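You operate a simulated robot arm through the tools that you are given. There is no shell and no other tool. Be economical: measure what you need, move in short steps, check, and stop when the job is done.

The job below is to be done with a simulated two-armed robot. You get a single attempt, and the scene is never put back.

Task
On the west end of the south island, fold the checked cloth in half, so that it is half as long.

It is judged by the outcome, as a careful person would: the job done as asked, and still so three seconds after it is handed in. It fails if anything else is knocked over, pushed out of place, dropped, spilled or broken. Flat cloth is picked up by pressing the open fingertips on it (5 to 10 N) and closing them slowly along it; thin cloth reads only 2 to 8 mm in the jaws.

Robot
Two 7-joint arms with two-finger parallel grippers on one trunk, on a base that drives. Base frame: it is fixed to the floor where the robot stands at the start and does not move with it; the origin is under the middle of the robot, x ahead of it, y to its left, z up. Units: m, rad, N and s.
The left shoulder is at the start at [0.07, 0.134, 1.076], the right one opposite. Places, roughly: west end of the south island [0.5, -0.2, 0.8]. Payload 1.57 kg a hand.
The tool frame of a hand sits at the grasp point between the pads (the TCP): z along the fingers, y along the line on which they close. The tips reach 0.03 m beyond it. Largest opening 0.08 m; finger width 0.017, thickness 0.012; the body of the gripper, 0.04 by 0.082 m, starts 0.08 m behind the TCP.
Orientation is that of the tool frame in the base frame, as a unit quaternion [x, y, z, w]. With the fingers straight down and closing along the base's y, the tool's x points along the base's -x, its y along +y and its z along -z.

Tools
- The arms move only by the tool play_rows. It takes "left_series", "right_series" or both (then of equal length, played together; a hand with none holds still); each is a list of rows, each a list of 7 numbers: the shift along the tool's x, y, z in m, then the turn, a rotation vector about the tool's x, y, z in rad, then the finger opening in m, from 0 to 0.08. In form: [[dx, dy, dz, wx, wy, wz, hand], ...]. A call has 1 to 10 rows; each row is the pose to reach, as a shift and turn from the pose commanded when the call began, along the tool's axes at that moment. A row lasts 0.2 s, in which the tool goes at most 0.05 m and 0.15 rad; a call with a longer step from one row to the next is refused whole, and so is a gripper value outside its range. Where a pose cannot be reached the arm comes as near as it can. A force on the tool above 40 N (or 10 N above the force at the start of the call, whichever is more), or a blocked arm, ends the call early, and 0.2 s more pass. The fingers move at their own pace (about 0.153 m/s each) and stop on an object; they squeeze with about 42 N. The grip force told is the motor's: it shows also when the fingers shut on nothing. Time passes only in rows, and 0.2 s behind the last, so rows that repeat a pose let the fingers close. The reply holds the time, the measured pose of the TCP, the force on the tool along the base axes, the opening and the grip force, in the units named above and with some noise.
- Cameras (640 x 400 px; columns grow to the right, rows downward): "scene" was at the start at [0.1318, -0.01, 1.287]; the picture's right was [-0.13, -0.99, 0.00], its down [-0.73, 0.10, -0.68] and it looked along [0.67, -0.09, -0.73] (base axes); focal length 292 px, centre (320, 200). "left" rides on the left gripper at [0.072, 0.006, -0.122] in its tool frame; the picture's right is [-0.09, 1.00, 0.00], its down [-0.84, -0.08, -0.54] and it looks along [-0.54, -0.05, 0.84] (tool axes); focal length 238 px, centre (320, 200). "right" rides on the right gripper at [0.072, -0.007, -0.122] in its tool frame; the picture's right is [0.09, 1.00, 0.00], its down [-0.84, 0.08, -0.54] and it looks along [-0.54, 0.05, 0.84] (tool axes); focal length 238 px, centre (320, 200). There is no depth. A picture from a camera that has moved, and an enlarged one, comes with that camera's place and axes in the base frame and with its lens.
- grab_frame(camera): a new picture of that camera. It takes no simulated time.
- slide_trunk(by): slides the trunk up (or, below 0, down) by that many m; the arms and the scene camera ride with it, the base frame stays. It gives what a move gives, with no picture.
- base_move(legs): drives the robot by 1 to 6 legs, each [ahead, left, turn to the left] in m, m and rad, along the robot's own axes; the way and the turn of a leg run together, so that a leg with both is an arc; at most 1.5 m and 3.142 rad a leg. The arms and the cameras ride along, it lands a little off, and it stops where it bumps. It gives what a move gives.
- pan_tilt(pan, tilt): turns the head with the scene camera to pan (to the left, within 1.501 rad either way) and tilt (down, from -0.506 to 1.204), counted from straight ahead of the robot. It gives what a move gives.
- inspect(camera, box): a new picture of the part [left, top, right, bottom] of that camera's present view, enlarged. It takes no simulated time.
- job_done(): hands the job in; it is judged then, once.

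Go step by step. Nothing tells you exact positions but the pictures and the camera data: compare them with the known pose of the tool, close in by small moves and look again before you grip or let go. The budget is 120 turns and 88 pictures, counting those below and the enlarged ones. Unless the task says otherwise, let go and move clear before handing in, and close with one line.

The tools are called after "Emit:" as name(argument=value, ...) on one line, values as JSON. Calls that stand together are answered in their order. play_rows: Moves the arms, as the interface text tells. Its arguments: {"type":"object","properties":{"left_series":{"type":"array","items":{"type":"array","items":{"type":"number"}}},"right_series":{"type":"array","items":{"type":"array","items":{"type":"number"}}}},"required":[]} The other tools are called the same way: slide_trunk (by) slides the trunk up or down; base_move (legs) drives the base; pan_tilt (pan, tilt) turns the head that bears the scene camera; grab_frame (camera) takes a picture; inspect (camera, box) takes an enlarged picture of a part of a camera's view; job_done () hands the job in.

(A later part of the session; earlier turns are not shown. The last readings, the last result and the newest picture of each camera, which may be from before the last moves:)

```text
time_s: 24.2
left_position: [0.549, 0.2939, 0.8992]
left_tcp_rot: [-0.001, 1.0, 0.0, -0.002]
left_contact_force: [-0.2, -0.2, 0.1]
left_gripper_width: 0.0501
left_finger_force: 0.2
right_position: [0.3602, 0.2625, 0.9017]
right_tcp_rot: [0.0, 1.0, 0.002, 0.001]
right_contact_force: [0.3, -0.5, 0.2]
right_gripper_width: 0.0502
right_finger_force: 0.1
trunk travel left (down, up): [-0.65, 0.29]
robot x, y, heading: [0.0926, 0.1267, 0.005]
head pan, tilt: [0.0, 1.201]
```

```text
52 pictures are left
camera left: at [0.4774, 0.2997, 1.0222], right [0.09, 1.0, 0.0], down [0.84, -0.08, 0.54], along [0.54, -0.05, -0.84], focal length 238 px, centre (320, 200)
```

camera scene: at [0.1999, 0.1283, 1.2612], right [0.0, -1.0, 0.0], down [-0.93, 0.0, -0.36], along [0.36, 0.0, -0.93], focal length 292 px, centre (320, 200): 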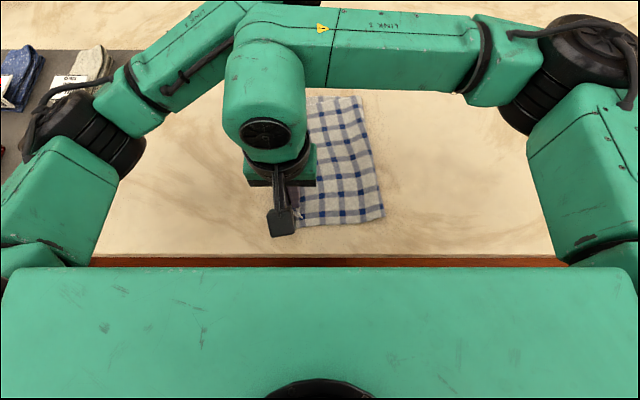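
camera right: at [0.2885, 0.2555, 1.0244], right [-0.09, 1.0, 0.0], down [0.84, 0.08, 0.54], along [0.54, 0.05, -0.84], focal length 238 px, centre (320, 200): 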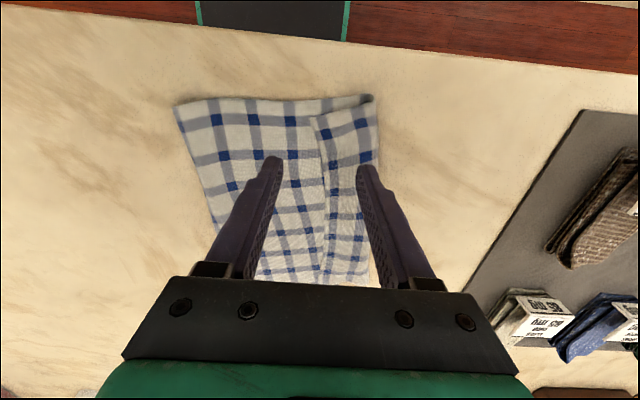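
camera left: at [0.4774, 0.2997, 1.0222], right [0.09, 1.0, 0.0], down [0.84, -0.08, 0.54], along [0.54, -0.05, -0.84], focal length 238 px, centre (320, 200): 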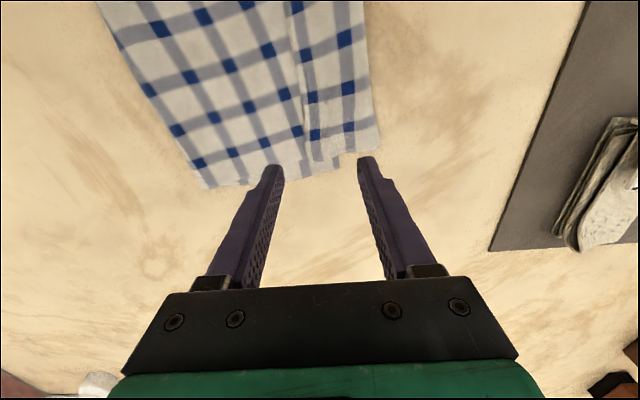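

The crest is at y≈0.318 near and y≈0.347 far. I place the tips around it, with the east tip just beyond the crest and the west tip on the hem.

Emit:
play_rows(right_series=[[0.005, 0.03, 0.02, 0, 0, 0, 0.02], [0.005, 0.0505, 0.04, 0, 0, 0, 0.02], [0.005, 0.0505, 0.06, 0, 0, 0, 0.02], [0.005, 0.0505, 0.069, 0, 0, 0, 0.02], [0.005, 0.0505, 0.069, 0, 0, 0, 0.02]], left_series=[[0.009, 0.03, 0.02, 0, 0, 0, 0.02], [0.009, 0.048, 0.04, 0, 0, 0, 0.02], [0.009, 0.048, 0.06, 0, 0, 0, 0.02], [0.009, 0.048, 0.066, 0, 0, 0, 0.02], [0.009, 0.048, 0.066, 0, 0, 0, 0.02]])

Emit:
inspect(camera="right", box=[240, 60, 400, 200])

Emit:
inspect(camera="left", box=[240, 60, 400, 200])

```text
time_s: 25.4
left_position: [0.5404, 0.3424, 0.8357]
left_tcp_rot: [-0.002, 1.0, 0.0, -0.001]
left_contact_force: [-0.4, 0.6, 0.0]
left_gripper_width: 0.0201
left_finger_force: 0.1
right_position: [0.3561, 0.3146, 0.8333]
right_tcp_rot: [-0.001, 1.0, 0.001, 0.0]
right_contact_force: [-0.4, 1.3, 0.7]
right_gripper_width: 0.0196
right_finger_force: 0.1
trunk travel left (down, up): [-0.65, 0.29]
robot x, y, heading: [0.0925, 0.126, 0.003]
head pan, tilt: [0.0, 1.201]
```

```text
2.86 times, centred on (320, 130) of right
camera zoom: at [0.2838, 0.3075, 0.9562], right [-0.09, 1.0, 0.0], down [0.84, 0.08, 0.54], along [0.54, 0.05, -0.84], focal length 681 px, centre (320, 400)
```

zoom: 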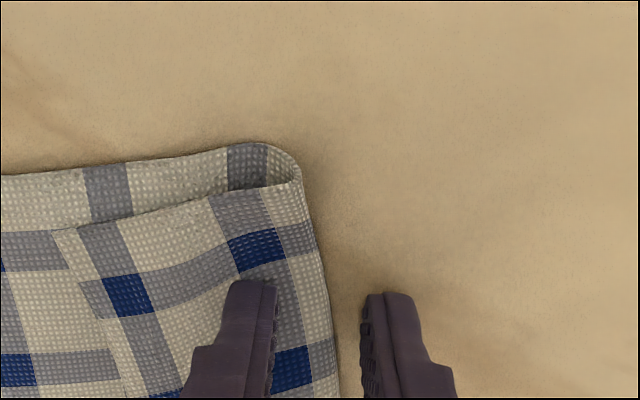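

```text
2.86 times, centred on (320, 130) of left
camera zoom: at [0.4695, 0.3484, 0.9577], right [0.09, 1.0, 0.0], down [0.84, -0.07, 0.54], along [0.54, -0.05, -0.84], focal length 681 px, centre (320, 400)
```

zoom: 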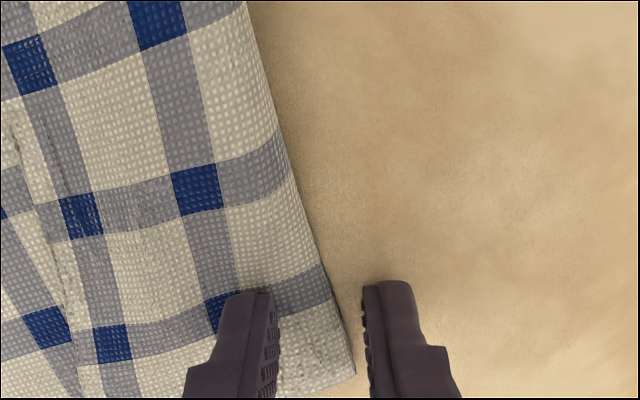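

The tips straddle the crest nicely. I press lightly and close.

Emit:
play_rows(right_series=[[0, -0.004, 0.001, 0, 0, 0, 0.02], [0, -0.004, 0.002, 0, 0, 0, 0.018], [0, -0.004, 0.002, 0, 0, 0, 0.015], [0, -0.004, 0.002, 0, 0, 0, 0.011], [0, -0.004, 0.002, 0, 0, 0, 0.007], [0, -0.004, 0.002, 0, 0, 0, 0.003], [0, -0.004, 0.002, 0, 0, 0, 0.0], [0, -0.004, 0.002, 0, 0, 0, 0.0]], left_series=[[0, -0.004, 0.002, 0, 0, 0, 0.02], [0, -0.004, 0.0035, 0, 0, 0, 0.018], [0, -0.004, 0.004, 0, 0, 0, 0.015], [0, -0.004, 0.004, 0, 0, 0, 0.011], [0, -0.004, 0.004, 0, 0, 0, 0.007], [0, -0.004, 0.004, 0, 0, 0, 0.003], [0, -0.004, 0.004, 0, 0, 0, 0.0], [0, -0.004, 0.004, 0, 0, 0, 0.0]])

Emit:
inspect(camera="right", box=[220, 60, 400, 200])

Emit:
inspect(camera="left", box=[220, 60, 400, 200])

```text
time_s: 26.5
left_position: [0.5407, 0.3377, 0.8335]
left_tcp_rot: [-0.001, 1.0, 0.0, 0.001]
left_contact_force: [-0.1, -0.5, -0.4]
left_gripper_width: 0.0071
left_finger_force: 0.2
right_position: [0.3547, 0.3103, 0.8334]
right_tcp_rot: [0.0, 1.0, 0.001, -0.002]
right_contact_force: [-1.5, -3.6, 21.0]
right_gripper_width: 0.0105
right_finger_force: 1.8
trunk travel left (down, up): [-0.65, 0.29]
robot x, y, heading: [0.0905, 0.1254, 0.002]
head pan, tilt: [0.0, 1.201]
stopped in row 5 (right hand): the force on the tool passed its limit (the readings are from after the stop); the commanded pose is now the measured one
```

```text
2.86 times, centred on (310, 130) of right
camera zoom: at [0.2834, 0.3021, 0.9553], right [-0.09, 1.0, 0.0], down [0.84, 0.08, 0.54], along [0.54, 0.05, -0.84], focal length 681 px, centre (349, 400)
```

zoom: 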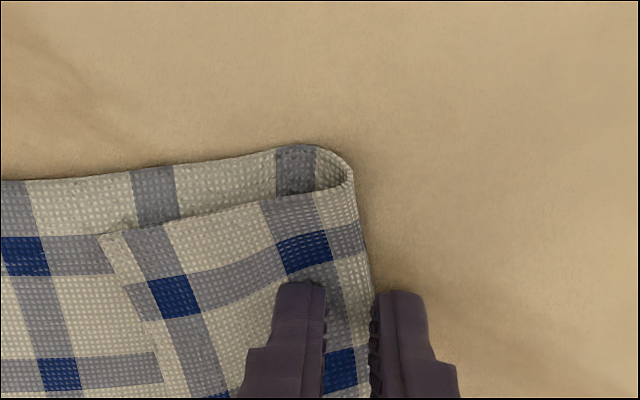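

```text
2.86 times, centred on (310, 130) of left
camera zoom: at [0.4696, 0.3432, 0.9555], right [0.09, 1.0, 0.0], down [0.84, -0.08, 0.54], along [0.54, -0.05, -0.84], focal length 681 px, centre (349, 400)
```

zoom: 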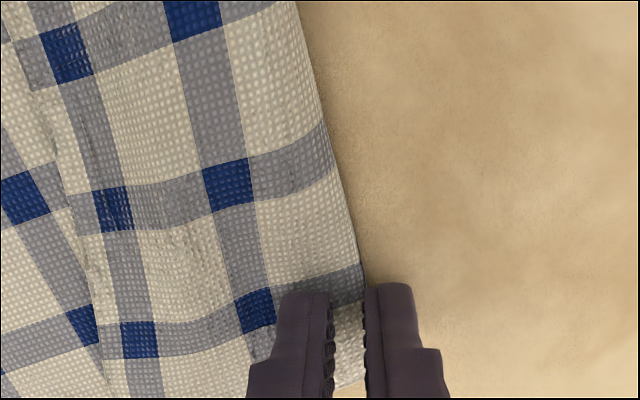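

The right pressed too hard. I ease it, press the left a bit more and finish closing.

Emit:
play_rows(right_series=[[0, 0, -0.0015, 0, 0, 0, 0.0105], [0, 0, -0.0015, 0, 0, 0, 0.008], [0, 0, -0.0015, 0, 0, 0, 0.006], [0, 0, -0.0018, 0, 0, 0, 0.004], [0, 0, -0.002, 0, 0, 0, 0.002], [0, 0, -0.002, 0, 0, 0, 0.0], [0, 0, -0.002, 0, 0, 0, 0.0]], left_series=[[0, 0, 0.001, 0, 0, 0, 0.012], [0, 0, 0.002, 0, 0, 0, 0.014], [0, 0, 0.002, 0, 0, 0, 0.011], [0, 0, 0.002, 0, 0, 0, 0.008], [0, 0, 0.002, 0, 0, 0, 0.004], [0, 0, 0.002, 0, 0, 0, 0.0], [0, 0, 0.002, 0, 0, 0, 0.0]])

Emit:
inspect(camera="right", box=[220, 60, 400, 200])

Emit:
inspect(camera="left", box=[220, 60, 400, 200])

```text
time_s: 28.1
left_position: [0.5398, 0.3376, 0.8321]
left_tcp_rot: [0.0, 1.0, 0.0, 0.002]
left_contact_force: [1.0, -1.8, 15.4]
left_gripper_width: 0.0
left_finger_force: 21.5
right_position: [0.3555, 0.3097, 0.8339]
right_tcp_rot: [0.0, 1.0, 0.0, 0.001]
right_contact_force: [-0.3, 0.4, 0.2]
right_gripper_width: 0.0002
right_finger_force: 21.0
trunk travel left (down, up): [-0.65, 0.29]
robot x, y, heading: [0.0895, 0.1304, 0.007]
head pan, tilt: [0.0, 1.201]
```

```text
2.86 times, centred on (310, 130) of right
camera zoom: at [0.2832, 0.3029, 0.9565], right [-0.09, 1.0, 0.0], down [0.84, 0.08, 0.54], along [0.54, 0.05, -0.84], focal length 681 px, centre (349, 400)
```

zoom: 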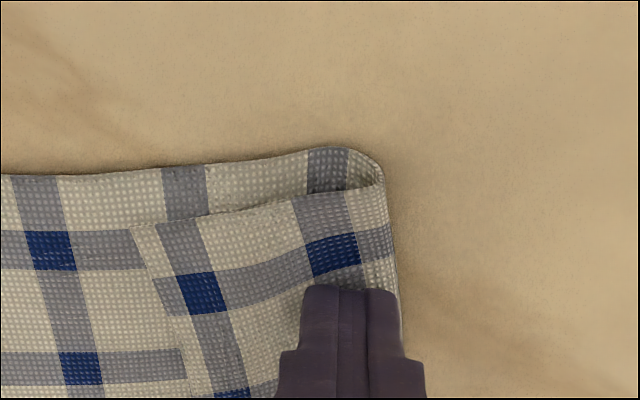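

```text
2.86 times, centred on (310, 130) of left
camera zoom: at [0.4688, 0.3435, 0.9544], right [0.09, 1.0, 0.0], down [0.83, -0.08, 0.54], along [0.54, -0.05, -0.84], focal length 681 px, centre (349, 400)
```

zoom: 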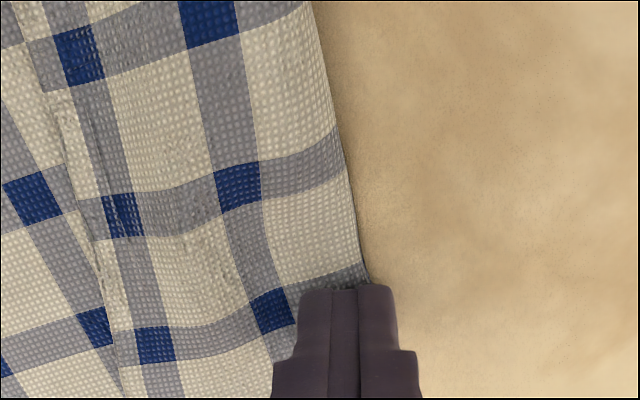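

Both closed on nothing because the cloth slid along. I'll use the proper pinch with both tips pressed on the hem flap: I lift, shift west to mid-hem and lower again.

Emit:
play_rows(right_series=[[0, 0, -0.015, 0, 0, 0, 0.0], [0, -0.012, -0.015, 0, 0, 0, 0.024], [0, -0.012, -0.015, 0, 0, 0, 0.024], [0, -0.012, -0.004, 0, 0, 0, 0.024], [0, -0.012, 0.0, 0, 0, 0, 0.024], [0, -0.012, 0.001, 0, 0, 0, 0.024]], left_series=[[0, 0, -0.015, 0, 0, 0, 0.0], [0, -0.02, -0.015, 0, 0, 0, 0.024], [0, -0.02, -0.015, 0, 0, 0, 0.024], [0, -0.02, -0.006, 0, 0, 0, 0.024], [0, -0.02, -0.003, 0, 0, 0, 0.024], [0, -0.02, -0.002, 0, 0, 0, 0.024]])

Emit:
inspect(camera="right", box=[220, 60, 400, 200])

Emit:
inspect(camera="left", box=[220, 60, 400, 200])

```text
time_s: 29.5
left_position: [0.5401, 0.3194, 0.8332]
left_tcp_rot: [-0.004, 1.0, 0.001, 0.001]
left_contact_force: [-0.2, 1.1, 17.6]
left_gripper_width: 0.0226
left_finger_force: 0.0
right_position: [0.3558, 0.2993, 0.8347]
right_tcp_rot: [-0.001, 1.0, 0.003, 0.001]
right_contact_force: [0.2, -0.3, 0.4]
right_gripper_width: 0.024
right_finger_force: 0.1
trunk travel left (down, up): [-0.65, 0.29]
robot x, y, heading: [0.0893, 0.1279, -0.001]
head pan, tilt: [0.0, 1.201]
```

```text
2.86 times, centred on (310, 130) of right
camera zoom: at [0.2822, 0.2911, 0.9573], right [-0.1, 1.0, 0.01], down [0.83, 0.08, 0.55], along [0.54, 0.06, -0.84], focal length 681 px, centre (349, 400)
```

zoom: 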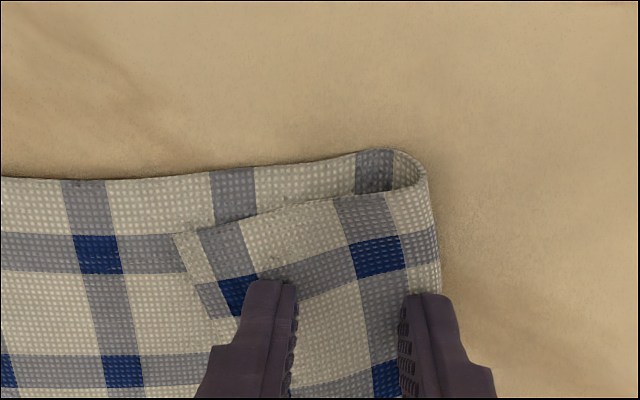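

```text
2.86 times, centred on (310, 130) of left
camera zoom: at [0.4692, 0.3245, 0.9555], right [0.08, 1.0, 0.0], down [0.84, -0.07, 0.54], along [0.54, -0.04, -0.84], focal length 681 px, centre (349, 400)
```

zoom: 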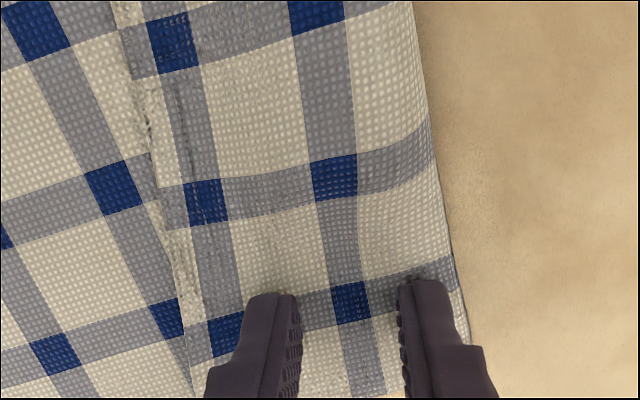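

Both pairs of tips are on the hem flap. I press lightly and close slowly.

Emit:
play_rows(right_series=[[0, 0, 0.001, 0, 0, 0, 0.024], [0, 0, 0.001, 0, 0, 0, 0.022], [0, 0, 0.001, 0, 0, 0, 0.019], [0, 0, 0.001, 0, 0, 0, 0.016], [0, 0, 0.001, 0, 0, 0, 0.013], [0, 0, 0.001, 0, 0, 0, 0.01], [0, 0, 0.001, 0, 0, 0, 0.007], [0, 0, 0.001, 0, 0, 0, 0.003], [0, 0, 0.001, 0, 0, 0, 0.0], [0, 0, 0.001, 0, 0, 0, 0.0]], left_series=[[0, 0, -0.0012, 0, 0, 0, 0.024], [0, 0, -0.0012, 0, 0, 0, 0.022], [0, 0, -0.0012, 0, 0, 0, 0.019], [0, 0, -0.0012, 0, 0, 0, 0.016], [0, 0, -0.0012, 0, 0, 0, 0.013], [0, 0, -0.0012, 0, 0, 0, 0.01], [0, 0, -0.0012, 0, 0, 0, 0.007], [0, 0, -0.0012, 0, 0, 0, 0.003], [0, 0, -0.0012, 0, 0, 0, 0.0], [0, 0, -0.0012, 0, 0, 0, 0.0]])

Emit:
inspect(camera="right", box=[220, 60, 400, 200])

Emit:
inspect(camera="left", box=[220, 60, 400, 200])

```text
time_s: 31.7
left_position: [0.5429, 0.3199, 0.8336]
left_tcp_rot: [-0.003, 1.0, -0.001, -0.002]
left_contact_force: [-1.1, 0.0, 3.3]
left_gripper_width: 0.0001
left_finger_force: 21.6
right_position: [0.3561, 0.2982, 0.8338]
right_tcp_rot: [-0.002, 1.0, 0.003, 0.0]
right_contact_force: [0.0, -0.1, 2.0]
right_gripper_width: 0.0
right_finger_force: 21.6
trunk travel left (down, up): [-0.65, 0.29]
robot x, y, heading: [0.0909, 0.1265, -0.001]
head pan, tilt: [0.0, 1.201]
```

```text
2.86 times, centred on (310, 130) of right
camera zoom: at [0.2836, 0.2911, 0.9565], right [-0.1, 1.0, 0.01], down [0.84, 0.08, 0.54], along [0.54, 0.06, -0.84], focal length 681 px, centre (349, 400)
```

zoom: 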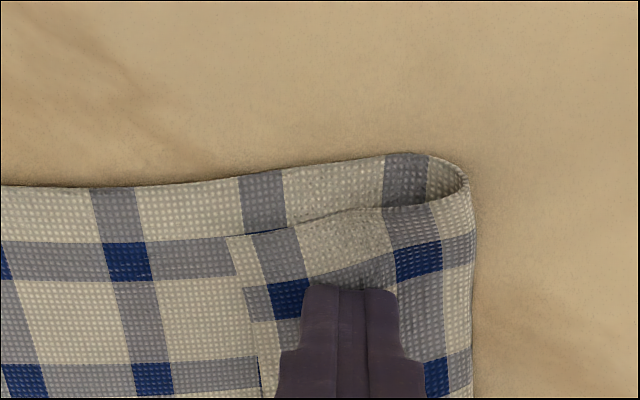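

```text
2.86 times, centred on (310, 130) of left
camera zoom: at [0.4711, 0.325, 0.9565], right [0.09, 1.0, 0.0], down [0.84, -0.07, 0.54], along [0.54, -0.05, -0.84], focal length 681 px, centre (349, 400)
```

zoom: 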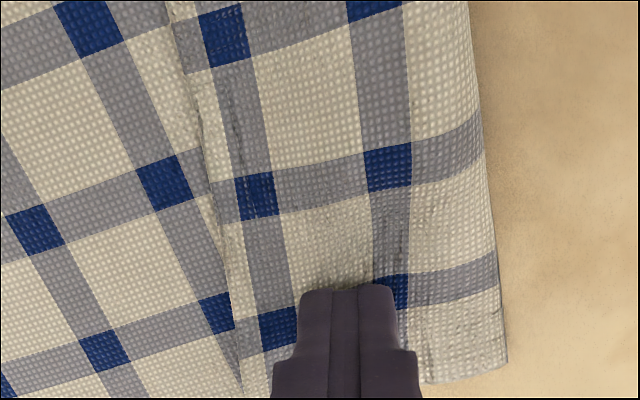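

The press was too light and they slipped off. I repeat with about 9 N and a wider opening.

Emit:
play_rows(right_series=[[0, 0, -0.012, 0, 0, 0, 0.026], [0, 0.003, -0.012, 0, 0, 0, 0.026], [0, 0.003, -0.002, 0, 0, 0, 0.026], [0, 0.003, 0.0012, 0, 0, 0, 0.026], [0, 0.003, 0.0012, 0, 0, 0, 0.026]], left_series=[[0, 0, -0.012, 0, 0, 0, 0.03], [0, 0.004, -0.012, 0, 0, 0, 0.03], [0, 0.004, -0.002, 0, 0, 0, 0.03], [0, 0.004, 0.001, 0, 0, 0, 0.03], [0, 0.004, 0.001, 0, 0, 0, 0.03]])

```text
time_s: 32.9
left_position: [0.5419, 0.3231, 0.8349]
left_tcp_rot: [-0.005, 1.0, 0.0, 0.0]
left_contact_force: [-0.2, 0.3, 1.0]
left_gripper_width: 0.0299
left_finger_force: 0.0
right_position: [0.3556, 0.3004, 0.8335]
right_tcp_rot: [0.001, 1.0, 0.004, -0.001]
right_contact_force: [6.1, 0.8, 33.0]
right_gripper_width: 0.0252
right_finger_force: 0.0
trunk travel left (down, up): [-0.65, 0.29]
robot x, y, heading: [0.0941, 0.1266, -0.001]
head pan, tilt: [0.0, 1.201]
```

Emit:
play_rows(right_series=[[0, 0, -0.0018, 0, 0, 0, 0.026], [0, 0, -0.0018, 0, 0, 0, 0.026]], left_series=[[0, 0, 0.0016, 0, 0, 0, 0.03], [0, 0, 0.0016, 0, 0, 0, 0.03]])

```text
time_s: 33.6
left_position: [0.543, 0.3245, 0.8332]
left_tcp_rot: [-0.004, 1.0, -0.001, 0.002]
left_contact_force: [-2.8, -1.1, 4.5]
left_gripper_width: 0.0304
left_finger_force: 0.5
right_position: [0.3535, 0.3014, 0.8333]
right_tcp_rot: [-0.001, 1.0, 0.001, -0.002]
right_contact_force: [1.5, 0.5, 16.0]
right_gripper_width: 0.0254
right_finger_force: 0.0
trunk travel left (down, up): [-0.65, 0.29]
robot x, y, heading: [0.0909, 0.1256, 0.005]
head pan, tilt: [0.0, 1.201]
stopped in row 2 (right hand): the force on the tool passed its limit (the readings are from after the stop); the commanded pose is now the measured one
```

Emit:
play_rows(right_series=[[0, 0, -0.0006, 0, 0, 0, 0.025], [0, 0, -0.0006, 0, 0, 0, 0.022], [0, 0, -0.0006, 0, 0, 0, 0.019], [0, 0, -0.0006, 0, 0, 0, 0.016], [0, 0, -0.0006, 0, 0, 0, 0.013], [0, 0, -0.0006, 0, 0, 0, 0.01], [0, 0, -0.0006, 0, 0, 0, 0.007], [0, 0, -0.0006, 0, 0, 0, 0.004], [0, 0, -0.0006, 0, 0, 0, 0.0], [0, 0, -0.0006, 0, 0, 0, 0.0]], left_series=[[0, 0, 0.0006, 0, 0, 0, 0.03], [0, 0, 0.0006, 0, 0, 0, 0.026], [0, 0, 0.0006, 0, 0, 0, 0.022], [0, 0, 0.0006, 0, 0, 0, 0.018], [0, 0, 0.0006, 0, 0, 0, 0.015], [0, 0, 0.0006, 0, 0, 0, 0.012], [0, 0, 0.0006, 0, 0, 0, 0.008], [0, 0, 0.0006, 0, 0, 0, 0.004], [0, 0, 0.0006, 0, 0, 0, 0.0], [0, 0, 0.0006, 0, 0, 0, 0.0]])

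Emit:
inspect(camera="right", box=[220, 60, 400, 200])

Emit:
inspect(camera="left", box=[220, 60, 400, 200])

```text
time_s: 35.8
left_position: [0.5424, 0.3242, 0.832]
left_tcp_rot: [-0.006, 1.0, -0.001, 0.002]
left_contact_force: [-1.5, -1.4, 10.7]
left_gripper_width: 0.0036
left_finger_force: 24.5
right_position: [0.3536, 0.301, 0.834]
right_tcp_rot: [-0.001, 1.0, 0.001, -0.001]
right_contact_force: [0.8, -1.0, 3.3]
right_gripper_width: 0.0
right_finger_force: 21.3
trunk travel left (down, up): [-0.65, 0.29]
robot x, y, heading: [0.0909, 0.1266, 0.001]
head pan, tilt: [0.0, 1.201]
```

```text
2.86 times, centred on (310, 130) of right
camera zoom: at [0.2821, 0.2938, 0.9563], right [-0.09, 1.0, 0.0], down [0.84, 0.08, 0.54], along [0.54, 0.05, -0.84], focal length 681 px, centre (349, 400)
```

zoom: 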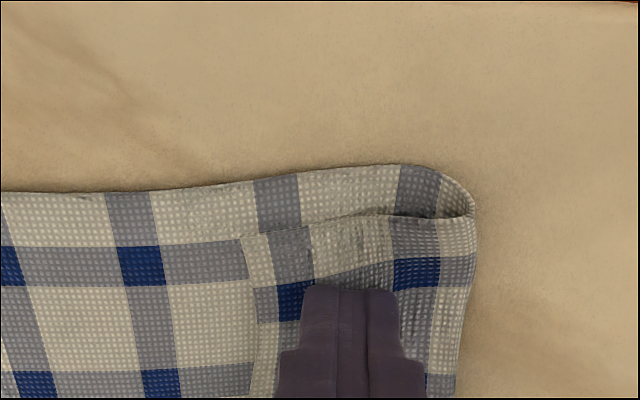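

```text
2.86 times, centred on (310, 130) of left
camera zoom: at [0.4708, 0.3295, 0.9553], right [0.08, 1.0, 0.0], down [0.84, -0.07, 0.55], along [0.54, -0.05, -0.84], focal length 681 px, centre (349, 400)
```

zoom: 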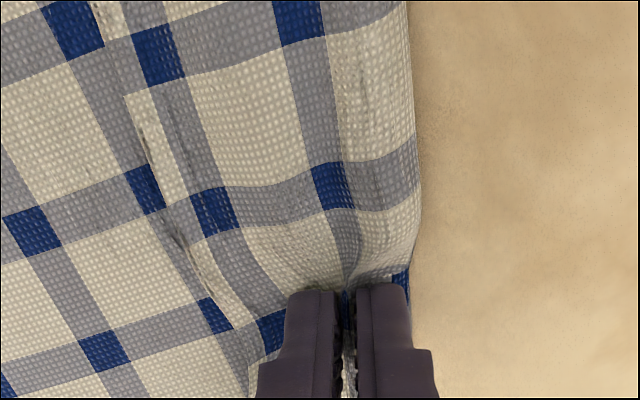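

The left caught the hem at 3.6 mm, which is flap plus sheet, and the right slipped. I retry the right with a firmer press while the left holds.

Emit:
play_rows(right_series=[[0, 0, -0.012, 0, 0, 0, 0.03], [0, 0.002, -0.012, 0, 0, 0, 0.03], [0, 0.002, -0.001, 0, 0, 0, 0.03], [0, 0.002, 0.0005, 0, 0, 0, 0.03], [0, 0.002, 0.0005, 0, 0, 0, 0.03]])

```text
time_s: 37.0
left_position: [0.5441, 0.3247, 0.8334]
left_tcp_rot: [-0.005, 1.0, 0.0, 0.002]
left_contact_force: [0.0, -2.2, 12.2]
left_gripper_width: 0.0034
left_finger_force: 24.0
right_position: [0.3543, 0.3021, 0.8333]
right_tcp_rot: [0.0, 1.0, 0.001, -0.001]
right_contact_force: [1.7, -0.3, 7.2]
right_gripper_width: 0.0303
right_finger_force: 0.2
trunk travel left (down, up): [-0.65, 0.29]
robot x, y, heading: [0.0907, 0.1257, -0.002]
head pan, tilt: [0.0, 1.201]
```

Emit:
play_rows(right_series=[[0, 0, 0.0004, 0, 0, 0, 0.03], [0, 0, 0.0004, 0, 0, 0, 0.026], [0, 0, 0.0004, 0, 0, 0, 0.022], [0, 0, 0.0004, 0, 0, 0, 0.018], [0, 0, 0.0004, 0, 0, 0, 0.015], [0, 0, 0.0004, 0, 0, 0, 0.012], [0, 0, 0.0004, 0, 0, 0, 0.008], [0, 0, 0.0004, 0, 0, 0, 0.004], [0, 0, 0.0004, 0, 0, 0, 0.0], [0, 0, 0.0004, 0, 0, 0, 0.0]])

Emit:
inspect(camera="right", box=[160, 60, 440, 260])

```text
time_s: 39.2
left_position: [0.541, 0.3231, 0.8325]
left_tcp_rot: [-0.006, 1.0, -0.001, 0.002]
left_contact_force: [-0.9, -0.6, 6.6]
left_gripper_width: 0.0033
left_finger_force: 24.5
right_position: [0.3514, 0.3021, 0.8327]
right_tcp_rot: [-0.001, 1.0, 0.002, -0.001]
right_contact_force: [0.7, 2.2, 20.9]
right_gripper_width: 0.0021
right_finger_force: 23.6
trunk travel left (down, up): [-0.65, 0.29]
robot x, y, heading: [0.0919, 0.1237, 0.001]
head pan, tilt: [0.0, 1.201]
```

```text
2.00 times, centred on (300, 160) of right
camera zoom: at [0.2812, 0.2955, 0.9558], right [-0.09, 1.0, 0.0], down [0.84, 0.08, 0.54], along [0.54, 0.05, -0.84], focal length 477 px, centre (360, 280)
```

zoom: 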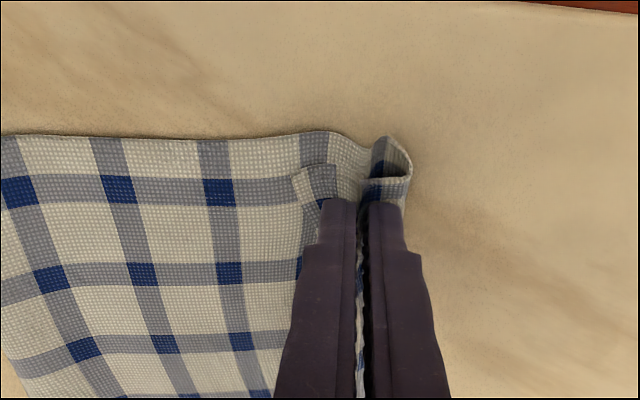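

Both hands now hold something. I lift a little and see which layers come up.

Emit:
play_rows(right_series=[[0, 0, -0.015, 0, 0, 0, 0], [0, 0, -0.03, 0, 0, 0, 0], [0, -0.01, -0.06, 0, 0, 0, 0], [0, -0.02, -0.09, 0, 0, 0, 0], [0, -0.03, -0.12, 0, 0, 0, 0]], left_series=[[0, 0, -0.015, 0, 0, 0, 0], [0, 0, -0.03, 0, 0, 0, 0], [0, -0.01, -0.06, 0, 0, 0, 0], [0, -0.02, -0.09, 0, 0, 0, 0], [0, -0.03, -0.12, 0, 0, 0, 0]])

Emit:
grab_frame(camera="right")

Emit:
grab_frame(camera="left")

Emit:
grab_frame(camera="scene")

```text
time_s: 40.4
left_position: [0.5448, 0.2937, 0.9536]
left_tcp_rot: [-0.005, 1.0, -0.001, 0.001]
left_contact_force: [-0.3, -0.5, -0.4]
left_gripper_width: 0.0033
left_finger_force: 24.2
right_position: [0.3539, 0.274, 0.9539]
right_tcp_rot: [0.0, 1.0, 0.001, -0.002]
right_contact_force: [0.4, 0.0, 0.8]
right_gripper_width: 0.0025
right_finger_force: 23.6
trunk travel left (down, up): [-0.65, 0.29]
robot x, y, heading: [0.0906, 0.1253, 0.003]
head pan, tilt: [0.0, 1.201]
```

```text
38 pictures are left
camera right: at [0.2826, 0.2665, 1.0768], right [-0.09, 1.0, 0.0], down [0.84, 0.08, 0.54], along [0.54, 0.05, -0.84], focal length 238 px, centre (320, 200)
```

right: 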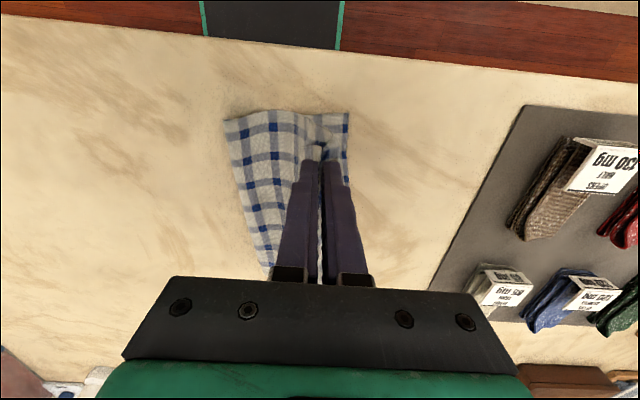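

```text
37 pictures are left
camera left: at [0.4739, 0.2996, 1.0747], right [0.08, 1.0, 0.0], down [0.84, -0.07, 0.54], along [0.54, -0.05, -0.84], focal length 238 px, centre (320, 200)
```

left: 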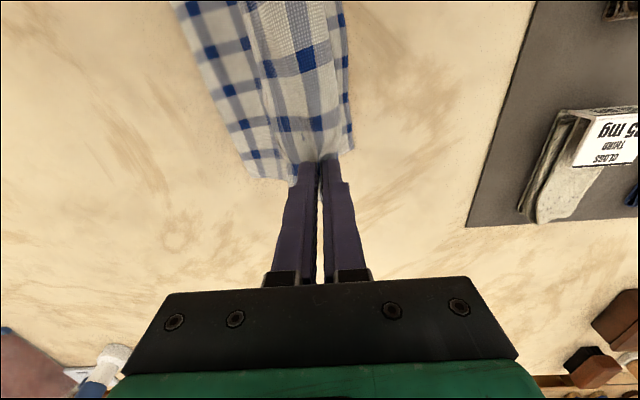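

```text
36 pictures are left
camera scene: at [0.1998, 0.127, 1.2612], right [0.0, -1.0, 0.0], down [-0.93, 0.0, -0.36], along [0.36, 0.0, -0.93], focal length 292 px, centre (320, 200)
```

scene: 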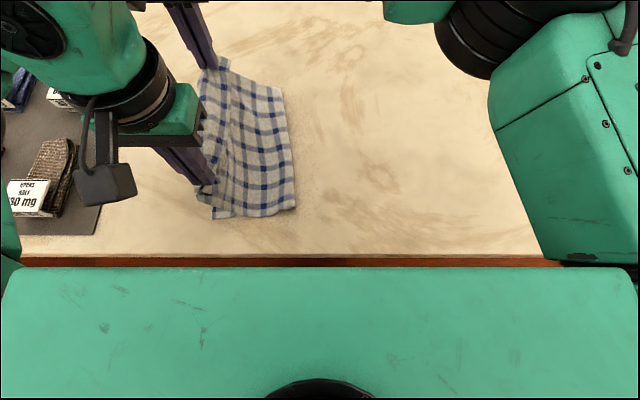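

The hem and top layer lift while the bottom layer stays. Now I unfold by carrying the edge back west over a high arc.

Emit:
play_rows(right_series=[[0, -0.035, -0.02, 0, 0, 0, 0], [0, -0.075, -0.035, 0, 0, 0, 0], [0, -0.115, -0.045, 0, 0, 0, 0], [0, -0.155, -0.05, 0, 0, 0, 0], [0, -0.195, -0.045, 0, 0, 0, 0], [0, -0.235, -0.035, 0, 0, 0, 0], [0, -0.275, -0.02, 0, 0, 0, 0], [0, -0.315, 0, 0, 0, 0, 0], [0, -0.345, 0.025, 0, 0, 0, 0], [0, -0.365, 0.05, 0, 0, 0, 0]], left_series=[[0, -0.035, -0.02, 0, 0, 0, 0], [0, -0.075, -0.035, 0, 0, 0, 0], [0, -0.115, -0.045, 0, 0, 0, 0], [0, -0.155, -0.05, 0, 0, 0, 0], [0, -0.195, -0.045, 0, 0, 0, 0], [0, -0.235, -0.035, 0, 0, 0, 0], [0, -0.275, -0.02, 0, 0, 0, 0], [0, -0.315, 0, 0, 0, 0, 0], [0, -0.345, 0.025, 0, 0, 0, 0], [0, -0.365, 0.05, 0, 0, 0, 0]])

Emit:
grab_frame(camera="scene")

Emit:
grab_frame(camera="right")

```text
time_s: 42.6
left_position: [0.5466, -0.0408, 0.9366]
left_tcp_rot: [-0.004, 1.0, -0.001, 0.001]
left_contact_force: [-2.8, -0.7, -1.8]
left_gripper_width: 0.0032
left_finger_force: 24.2
left hand out of reach, approached as far as the arm can: row 9, 10
right_position: [0.3583, -0.0905, 0.9017]
right_tcp_rot: [-0.002, 1.0, 0.0, -0.001]
right_contact_force: [2.9, 0.8, 1.2]
right_gripper_width: 0.0022
right_finger_force: 23.1
trunk travel left (down, up): [-0.65, 0.29]
robot x, y, heading: [0.0918, 0.1275, 0.004]
head pan, tilt: [0.0, 1.201]
```

```text
35 pictures are left
camera scene: at [0.2001, 0.1285, 1.2612], right [0.0, -1.0, 0.0], down [-0.93, 0.0, -0.36], along [0.36, 0.0, -0.93], focal length 292 px, centre (320, 200)
```

scene: 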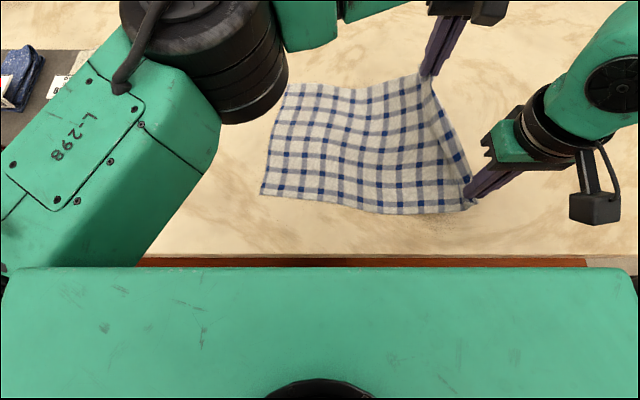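

```text
34 pictures are left
camera right: at [0.2862, -0.0973, 1.0244], right [-0.09, 1.0, 0.0], down [0.84, 0.08, 0.54], along [0.54, 0.05, -0.84], focal length 238 px, centre (320, 200)
```

right: 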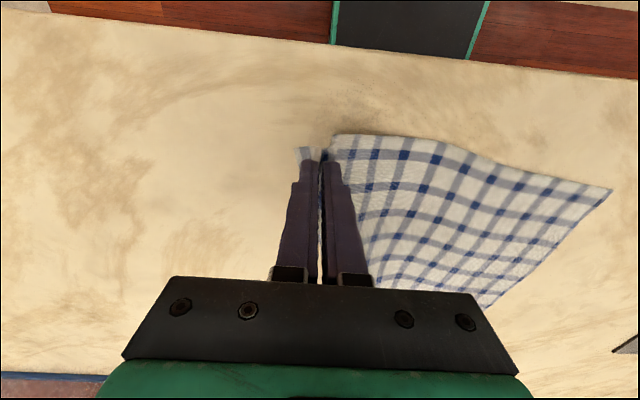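

The cloth is nearly unfolded, but the left hand ran out of reach. I drive the base right so the hands pull the cloth out straight.

Emit:
base_move(legs=[[0.0, -0.12, 0.0]])

Emit:
play_rows(right_series=[[0, 0, 0.01, 0, 0, 0, 0], [0, 0, 0.02, 0, 0, 0, 0], [0, 0.002, 0.03, 0, 0, 0, 0], [0, 0.006, 0.04, 0, 0, 0, 0], [0, 0.012, 0.052, 0, 0, 0, 0], [0, 0.016, 0.062, 0, 0, 0, 0]], left_series=[[0, -0.02, 0.01, 0, 0, 0, 0], [0, -0.04, 0.02, 0, 0, 0, 0], [0, -0.05, 0.04, 0, 0, 0, 0], [0, -0.048, 0.06, 0, 0, 0, 0], [0, -0.042, 0.078, 0, 0, 0, 0], [0, -0.036, 0.096, 0, 0, 0, 0]])

Emit:
grab_frame(camera="right")

Emit:
grab_frame(camera="left")

```text
time_s: 43.8
left_position: [0.5472, -0.1598, 0.9359]
left_tcp_rot: [-0.004, 1.0, -0.002, 0.001]
left_contact_force: [-2.2, -0.7, 0.4]
left_gripper_width: 0.0032
left_finger_force: 24.8
right_position: [0.3593, -0.2097, 0.9013]
right_tcp_rot: [-0.001, 1.0, 0.0, -0.001]
right_contact_force: [2.6, 0.5, 0.0]
right_gripper_width: 0.0026
right_finger_force: 23.6
trunk travel left (down, up): [-0.65, 0.29]
robot x, y, heading: [0.0909, 0.0069, -0.003]
head pan, tilt: [0.0, 1.201]
```

```text
time_s: 45.2
left_position: [0.5355, -0.1728, 0.8837]
left_tcp_rot: [-0.005, 1.0, 0.0, 0.001]
left_contact_force: [-0.7, -0.9, 0.0]
left_gripper_width: 0.0034
left_finger_force: 24.5
left hand out of reach, approached as far as the arm can: row 1, 2, 3, 4, 5, 6
right_position: [0.3579, -0.1941, 0.8375]
right_tcp_rot: [-0.001, 1.0, 0.0, -0.002]
right_contact_force: [0.5, -0.2, 0.5]
right_gripper_width: 0.0026
right_finger_force: 23.7
trunk travel left (down, up): [-0.65, 0.29]
robot x, y, heading: [0.0919, 0.0076, 0.0]
head pan, tilt: [0.0, 1.201]
```

```text
33 pictures are left
camera right: at [0.2859, -0.2016, 0.9608], right [-0.09, 1.0, 0.0], down [0.84, 0.08, 0.54], along [0.54, 0.05, -0.84], focal length 238 px, centre (320, 200)
```

right: 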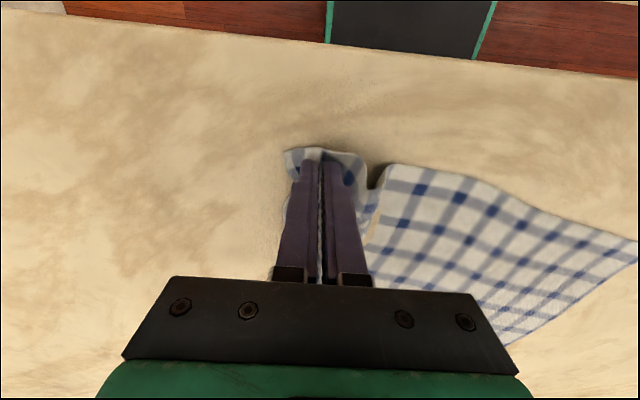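

```text
32 pictures are left
camera left: at [0.4635, -0.1659, 1.0062], right [0.08, 1.0, 0.0], down [0.84, -0.07, 0.54], along [0.54, -0.05, -0.84], focal length 238 px, centre (320, 200)
```

left: 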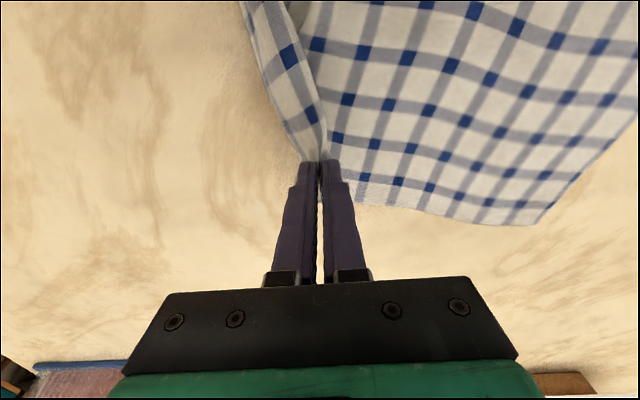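

The left hand's commanded pose had drifted beyond its reach. I bring it to a reachable place and lower it gently.

Emit:
play_rows(left_series=[[0, 0.03, -0.04, 0, 0, 0, 0], [0, 0.055, -0.04, 0, 0, 0, 0], [0, 0.055, -0.035, 0, 0, 0, 0], [0, 0.055, -0.03, 0, 0, 0, 0]])

```text
time_s: 46.2
left_position: [0.5338, -0.1178, 0.9123]
left_tcp_rot: [-0.004, 1.0, -0.002, 0.001]
left_contact_force: [-9.8, -4.7, -3.4]
left_gripper_width: 0.0032
left_finger_force: 25.3
right_position: [0.3583, -0.1942, 0.8389]
right_tcp_rot: [-0.001, 1.0, 0.0, 0.0]
right_contact_force: [10.2, 5.6, 3.9]
right_gripper_width: 0.0024
right_finger_force: 24.0
trunk travel left (down, up): [-0.65, 0.29]
robot x, y, heading: [0.0932, 0.0046, 0.002]
head pan, tilt: [0.0, 1.201]
```

Emit:
play_rows(left_series=[[0, -0.03, 0.02, 0, 0, 0, 0], [0, -0.04, 0.04, 0, 0, 0, 0], [0, -0.035, 0.06, 0, 0, 0, 0], [0, -0.03, 0.07, 0, 0, 0, 0]])

Emit:
grab_frame(camera="scene")

```text
time_s: 47.2
left_position: [0.5342, -0.1483, 0.841]
left_tcp_rot: [-0.004, 1.0, -0.001, 0.001]
left_contact_force: [-0.4, -0.2, 0.8]
left_gripper_width: 0.0035
left_finger_force: 24.0
right_position: [0.3561, -0.195, 0.8386]
right_tcp_rot: [-0.001, 1.0, -0.001, -0.002]
right_contact_force: [-0.5, 0.3, -0.9]
right_gripper_width: 0.0025
right_finger_force: 24.0
trunk travel left (down, up): [-0.65, 0.29]
robot x, y, heading: [0.093, 0.0066, 0.007]
head pan, tilt: [0.0, 1.201]
```

```text
31 pictures are left
camera scene: at [0.2, 0.0079, 1.2613], right [0.0, -1.0, 0.0], down [-0.93, 0.0, -0.36], along [0.36, 0.0, -0.93], focal length 292 px, centre (320, 200)
```

scene: 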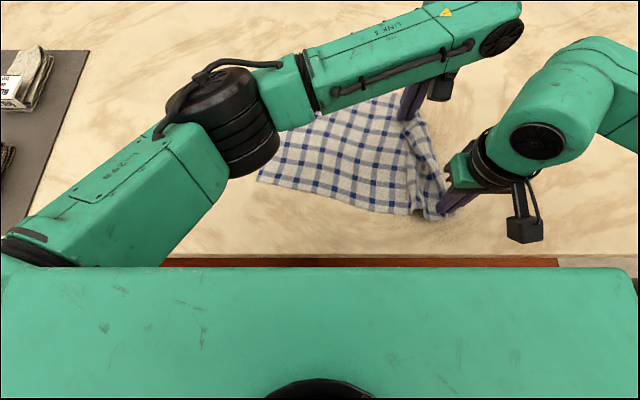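

Both are down now. I release, rise and clear the view.

Emit:
play_rows(right_series=[[0, 0, 0.002, 0, 0, 0, 0.01], [0, 0, 0.002, 0, 0, 0, 0.025], [0, 0, -0.01, 0, 0, 0, 0.04], [0, 0, -0.04, 0, 0, 0, 0.05], [0, -0.02, -0.08, 0, 0, 0, 0.05], [0, -0.06, -0.1, 0, 0, 0, 0.05], [0, -0.1, -0.1, 0, 0, 0, 0.05]], left_series=[[0, 0, 0.004, 0, 0, 0, 0.01], [0, 0, 0.004, 0, 0, 0, 0.025], [0, 0, -0.01, 0, 0, 0, 0.04], [0, 0, -0.04, 0, 0, 0, 0.05], [0, 0.04, -0.07, 0, 0, 0, 0.05], [0, 0.085, -0.09, 0, 0, 0, 0.05], [0, 0.13, -0.1, 0, 0, 0, 0.05]])

Emit:
base_move(legs=[[0.02, -0.14, 0.0]])

Emit:
grab_frame(camera="scene")

```text
time_s: 48.8
left_position: [0.5304, -0.0145, 0.9404]
left_tcp_rot: [-0.005, 1.0, -0.002, 0.001]
left_contact_force: [0.4, -0.6, -0.2]
left_gripper_width: 0.0497
left_finger_force: 0.1
right_position: [0.3579, -0.293, 0.9434]
right_tcp_rot: [0.0, 1.0, 0.001, -0.001]
right_contact_force: [0.4, -0.2, -0.1]
right_gripper_width: 0.0498
right_finger_force: 0.2
trunk travel left (down, up): [-0.65, 0.29]
robot x, y, heading: [0.0904, 0.0064, 0.001]
head pan, tilt: [0.0, 1.201]
```

```text
time_s: 50.2
left_position: [0.5516, -0.1551, 0.9393]
left_tcp_rot: [-0.005, 1.0, -0.001, 0.001]
left_contact_force: [0.1, 0.0, 0.0]
left_gripper_width: 0.0498
left_finger_force: 0.0
right_position: [0.3789, -0.4327, 0.9433]
right_tcp_rot: [-0.001, 1.0, -0.001, -0.001]
right_contact_force: [0.1, 0.7, -0.5]
right_gripper_width: 0.0499
right_finger_force: 0.2
trunk travel left (down, up): [-0.65, 0.29]
robot x, y, heading: [0.1126, -0.132, -0.003]
head pan, tilt: [0.0, 1.201]
```

```text
30 pictures are left
camera scene: at [0.2209, -0.1316, 1.2612], right [0.0, -1.0, 0.0], down [-0.93, 0.0, -0.36], along [0.36, 0.0, -0.93], focal length 292 px, centre (320, 200)
```

scene: 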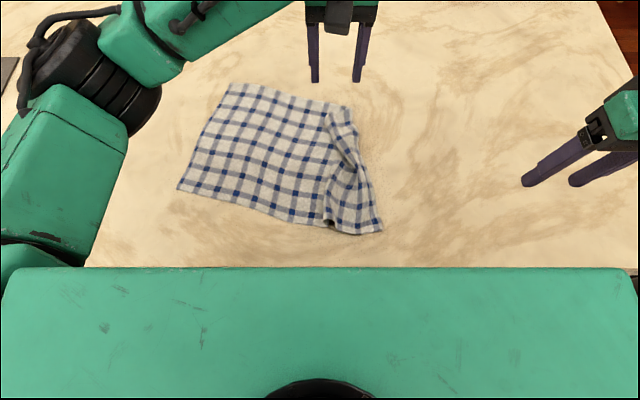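

The cloth is open again, skewed about 15°, with a wrinkle near its west end. New plan: grip the clean east edge (corners ≈ (0.42,0.115) and (0.65,0.05)), lift the whole cloth so it hangs, lay the lower half down westward, then bring the top back east. That way the held edge's margin points outward when it lands.

Emit:
base_move(legs=[[0.0, 0.235, 0.0]])

Emit:
play_rows(right_series=[[-0.005, 0.03, 0.0, 0, 0, 0.13, 0.05], [-0.015, 0.07, 0.0, 0, 0, 0.265, 0.05], [-0.025, 0.11, 0.0, 0, 0, 0.265, 0.05], [-0.035, 0.15, 0.0, 0, 0, 0.265, 0.04], [-0.045, 0.19, 0, 0, 0, 0.265, 0.03], [-0.052, 0.23, 0.01, 0, 0, 0.265, 0.03], [-0.057, 0.26, 0.03, 0, 0, 0.265, 0.03], [-0.057, 0.283, 0.05, 0, 0, 0.265, 0.03], [-0.057, 0.283, 0.07, 0, 0, 0.265, 0.03], [-0.057, 0.283, 0.07, 0, 0, 0.265, 0.03]], left_series=[[-0.02, -0.01, 0.0, 0, 0, 0.13, 0.05], [-0.04, -0.02, 0.0, 0, 0, 0.265, 0.05], [-0.06, -0.03, 0.0, 0, 0, 0.265, 0.05], [-0.071, -0.04, 0.0, 0, 0, 0.265, 0.04], [-0.071, -0.045, 0, 0, 0, 0.265, 0.03], [-0.071, -0.046, 0.01, 0, 0, 0.265, 0.03], [-0.071, -0.046, 0.03, 0, 0, 0.265, 0.03], [-0.071, -0.046, 0.05, 0, 0, 0.265, 0.03], [-0.071, -0.046, 0.07, 0, 0, 0.265, 0.03], [-0.071, -0.046, 0.07, 0, 0, 0.265, 0.03]])

Emit:
grab_frame(camera="right")

Emit:
grab_frame(camera="left")

```text
time_s: 51.9
left_position: [0.5499, 0.0848, 0.9407]
left_tcp_rot: [-0.008, 1.0, -0.001, 0.001]
left_contact_force: [0.3, 1.2, -0.1]
left_gripper_width: 0.0501
left_finger_force: 0.1
right_position: [0.3791, -0.1924, 0.9428]
right_tcp_rot: [-0.003, 1.0, 0.001, -0.002]
right_contact_force: [0.6, -0.2, -0.8]
right_gripper_width: 0.0499
right_finger_force: 0.0
trunk travel left (down, up): [-0.65, 0.29]
robot x, y, heading: [0.1132, 0.1029, 0.005]
head pan, tilt: [0.0, 1.201]
```

```text
time_s: 54.1
left_position: [0.6297, 0.0544, 0.8626]
left_tcp_rot: [0.107, 0.994, 0.005, -0.008]
left_contact_force: [-0.2, -0.8, 0.1]
left_gripper_width: 0.0299
left_finger_force: 0.1
right_position: [0.4398, 0.092, 0.8784]
right_tcp_rot: [0.127, 0.992, 0.009, 0.006]
right_contact_force: [-0.2, 0.8, -0.2]
right_gripper_width: 0.03
right_finger_force: 0.1
trunk travel left (down, up): [-0.65, 0.29]
robot x, y, heading: [0.1116, 0.1088, 0.002]
head pan, tilt: [0.0, 1.201]
```

```text
29 pictures are left
camera right: at [0.3657, 0.1019, 1.0007], right [0.16, 0.99, 0.02], down [0.82, -0.15, 0.55], along [0.55, -0.08, -0.83], focal length 238 px, centre (320, 200)
```

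right: 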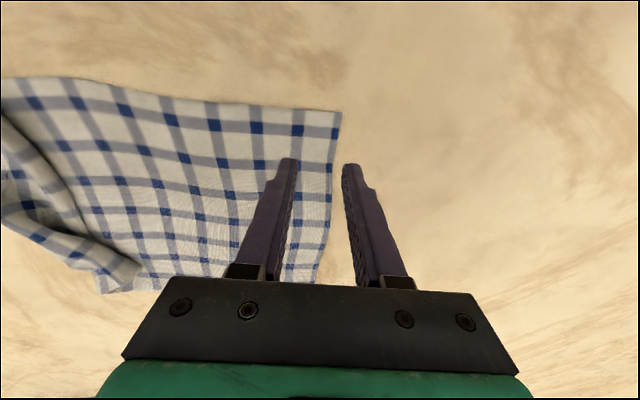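

```text
28 pictures are left
camera left: at [0.5621, 0.0745, 0.9869], right [0.3, 0.95, 0.01], down [0.81, -0.26, 0.53], along [0.51, -0.15, -0.85], focal length 238 px, centre (320, 200)
```

left: 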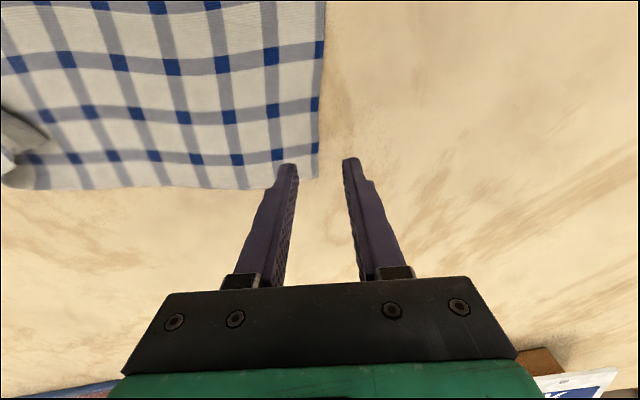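

The corners match the prediction. I move over the grip points and down to just above contact.

Emit:
play_rows(right_series=[[0.0067, -0.01, 0.01, 0, 0, 0, 0.03], [0.0067, -0.01, 0.03, 0, 0, 0, 0.03], [0.0067, -0.01, 0.04, 0, 0, 0, 0.03], [0.0067, -0.01, 0.044, 0, 0, 0, 0.03]], left_series=[[0.0, -0.026, 0.005, 0, 0, 0, 0.03], [0.0, -0.026, 0.015, 0, 0, 0, 0.03], [0.0, -0.026, 0.022, 0, 0, 0, 0.03], [0, -0.026, 0.027, 0, 0, 0, 0.03]])

```text
time_s: 55.1
left_position: [0.625, 0.0449, 0.8319]
left_tcp_rot: [0.096, 0.995, 0.01, -0.01]
left_contact_force: [3.0, -0.8, 27.1]
left_gripper_width: 0.0297
left_finger_force: 0.1
right_position: [0.4365, 0.0891, 0.8502]
right_tcp_rot: [0.134, 0.99, 0.025, 0.021]
right_contact_force: [0.1, -0.1, 0.2]
right_gripper_width: 0.0297
right_finger_force: 0.1
trunk travel left (down, up): [-0.65, 0.29]
robot x, y, heading: [0.1117, 0.1093, 0.006]
head pan, tilt: [0.0, 1.201]
```

The arms stop short of the target, probably because the wrist yaw is near a limit. I lift slightly and take most of the yaw back out.

Emit:
play_rows(right_series=[[0, 0, -0.01, 0, 0, -0.12, 0.03], [0, 0, -0.01, 0, 0, -0.24, 0.03], [0, 0, -0.01, 0, 0, -0.24, 0.03]], left_series=[[0, 0, -0.02, 0, 0, -0.1, 0.03], [0, 0, -0.02, 0, 0, -0.2, 0.03], [0, 0, -0.02, 0, 0, -0.2, 0.03]])

```text
time_s: 55.9
left_position: [0.6277, 0.0489, 0.8439]
left_tcp_rot: [-0.01, 1.0, 0.016, -0.015]
left_contact_force: [-0.8, 0.1, 0.2]
left_gripper_width: 0.0298
left_finger_force: 0.0
right_position: [0.4388, 0.0881, 0.8566]
right_tcp_rot: [0.017, 0.999, 0.02, 0.021]
right_contact_force: [-0.3, 0.1, 0.2]
right_gripper_width: 0.0298
right_finger_force: 0.1
trunk travel left (down, up): [-0.65, 0.29]
robot x, y, heading: [0.1092, 0.1075, 0.01]
head pan, tilt: [0.0, 1.201]
```

Emit:
play_rows(right_series=[[0.003, -0.004, 0.0, 0.04, 0.042, 0, 0.03], [0.006, -0.004, 0.008, 0.04, 0.042, 0, 0.03], [0.006, -0.004, 0.016, 0.04, 0.042, 0, 0.03], [0.006, -0.004, 0.018, 0.04, 0.042, 0, 0.03]], left_series=[[0.003, -0.01, 0.0, 0.032, -0.03, 0, 0.03], [0.003, -0.019, 0.0, 0.032, -0.03, 0, 0.03], [0.003, -0.019, 0.002, 0.032, -0.03, 0, 0.03], [0.003, -0.019, 0.003, 0.032, -0.03, 0, 0.03]])

Emit:
inspect(camera="right", box=[160, 60, 440, 260])

Emit:
inspect(camera="left", box=[160, 60, 440, 260])

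```text
time_s: 56.9
left_position: [0.6345, 0.059, 0.8325]
left_tcp_rot: [-0.034, 0.999, 0.015, -0.001]
left_contact_force: [0.0, 0.0, 0.9]
left_gripper_width: 0.0299
left_finger_force: 0.0
right_position: [0.4316, 0.0889, 0.8454]
right_tcp_rot: [0.012, 1.0, 0.011, 0.006]
right_contact_force: [-0.3, -0.3, 0.5]
right_gripper_width: 0.03
right_finger_force: 0.1
trunk travel left (down, up): [-0.65, 0.29]
robot x, y, heading: [0.11, 0.1052, 0.008]
head pan, tilt: [0.0, 1.201]
```

```text
2.00 times, centred on (300, 160) of right
camera zoom: at [0.3585, 0.0809, 0.9661], right [-0.07, 1.0, 0.02], down [0.83, 0.05, 0.55], along [0.55, 0.06, -0.83], focal length 477 px, centre (360, 280)
```

zoom: 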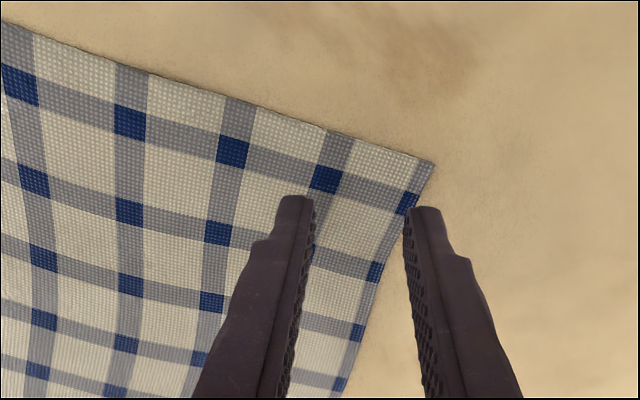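

```text
2.00 times, centred on (300, 160) of left
camera zoom: at [0.5646, 0.0567, 0.9553], right [0.03, 1.0, 0.03], down [0.84, -0.04, 0.54], along [0.54, 0.01, -0.84], focal length 477 px, centre (360, 280)
```

zoom: 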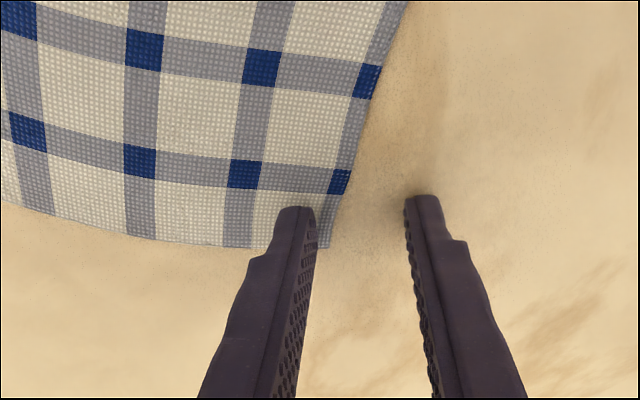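

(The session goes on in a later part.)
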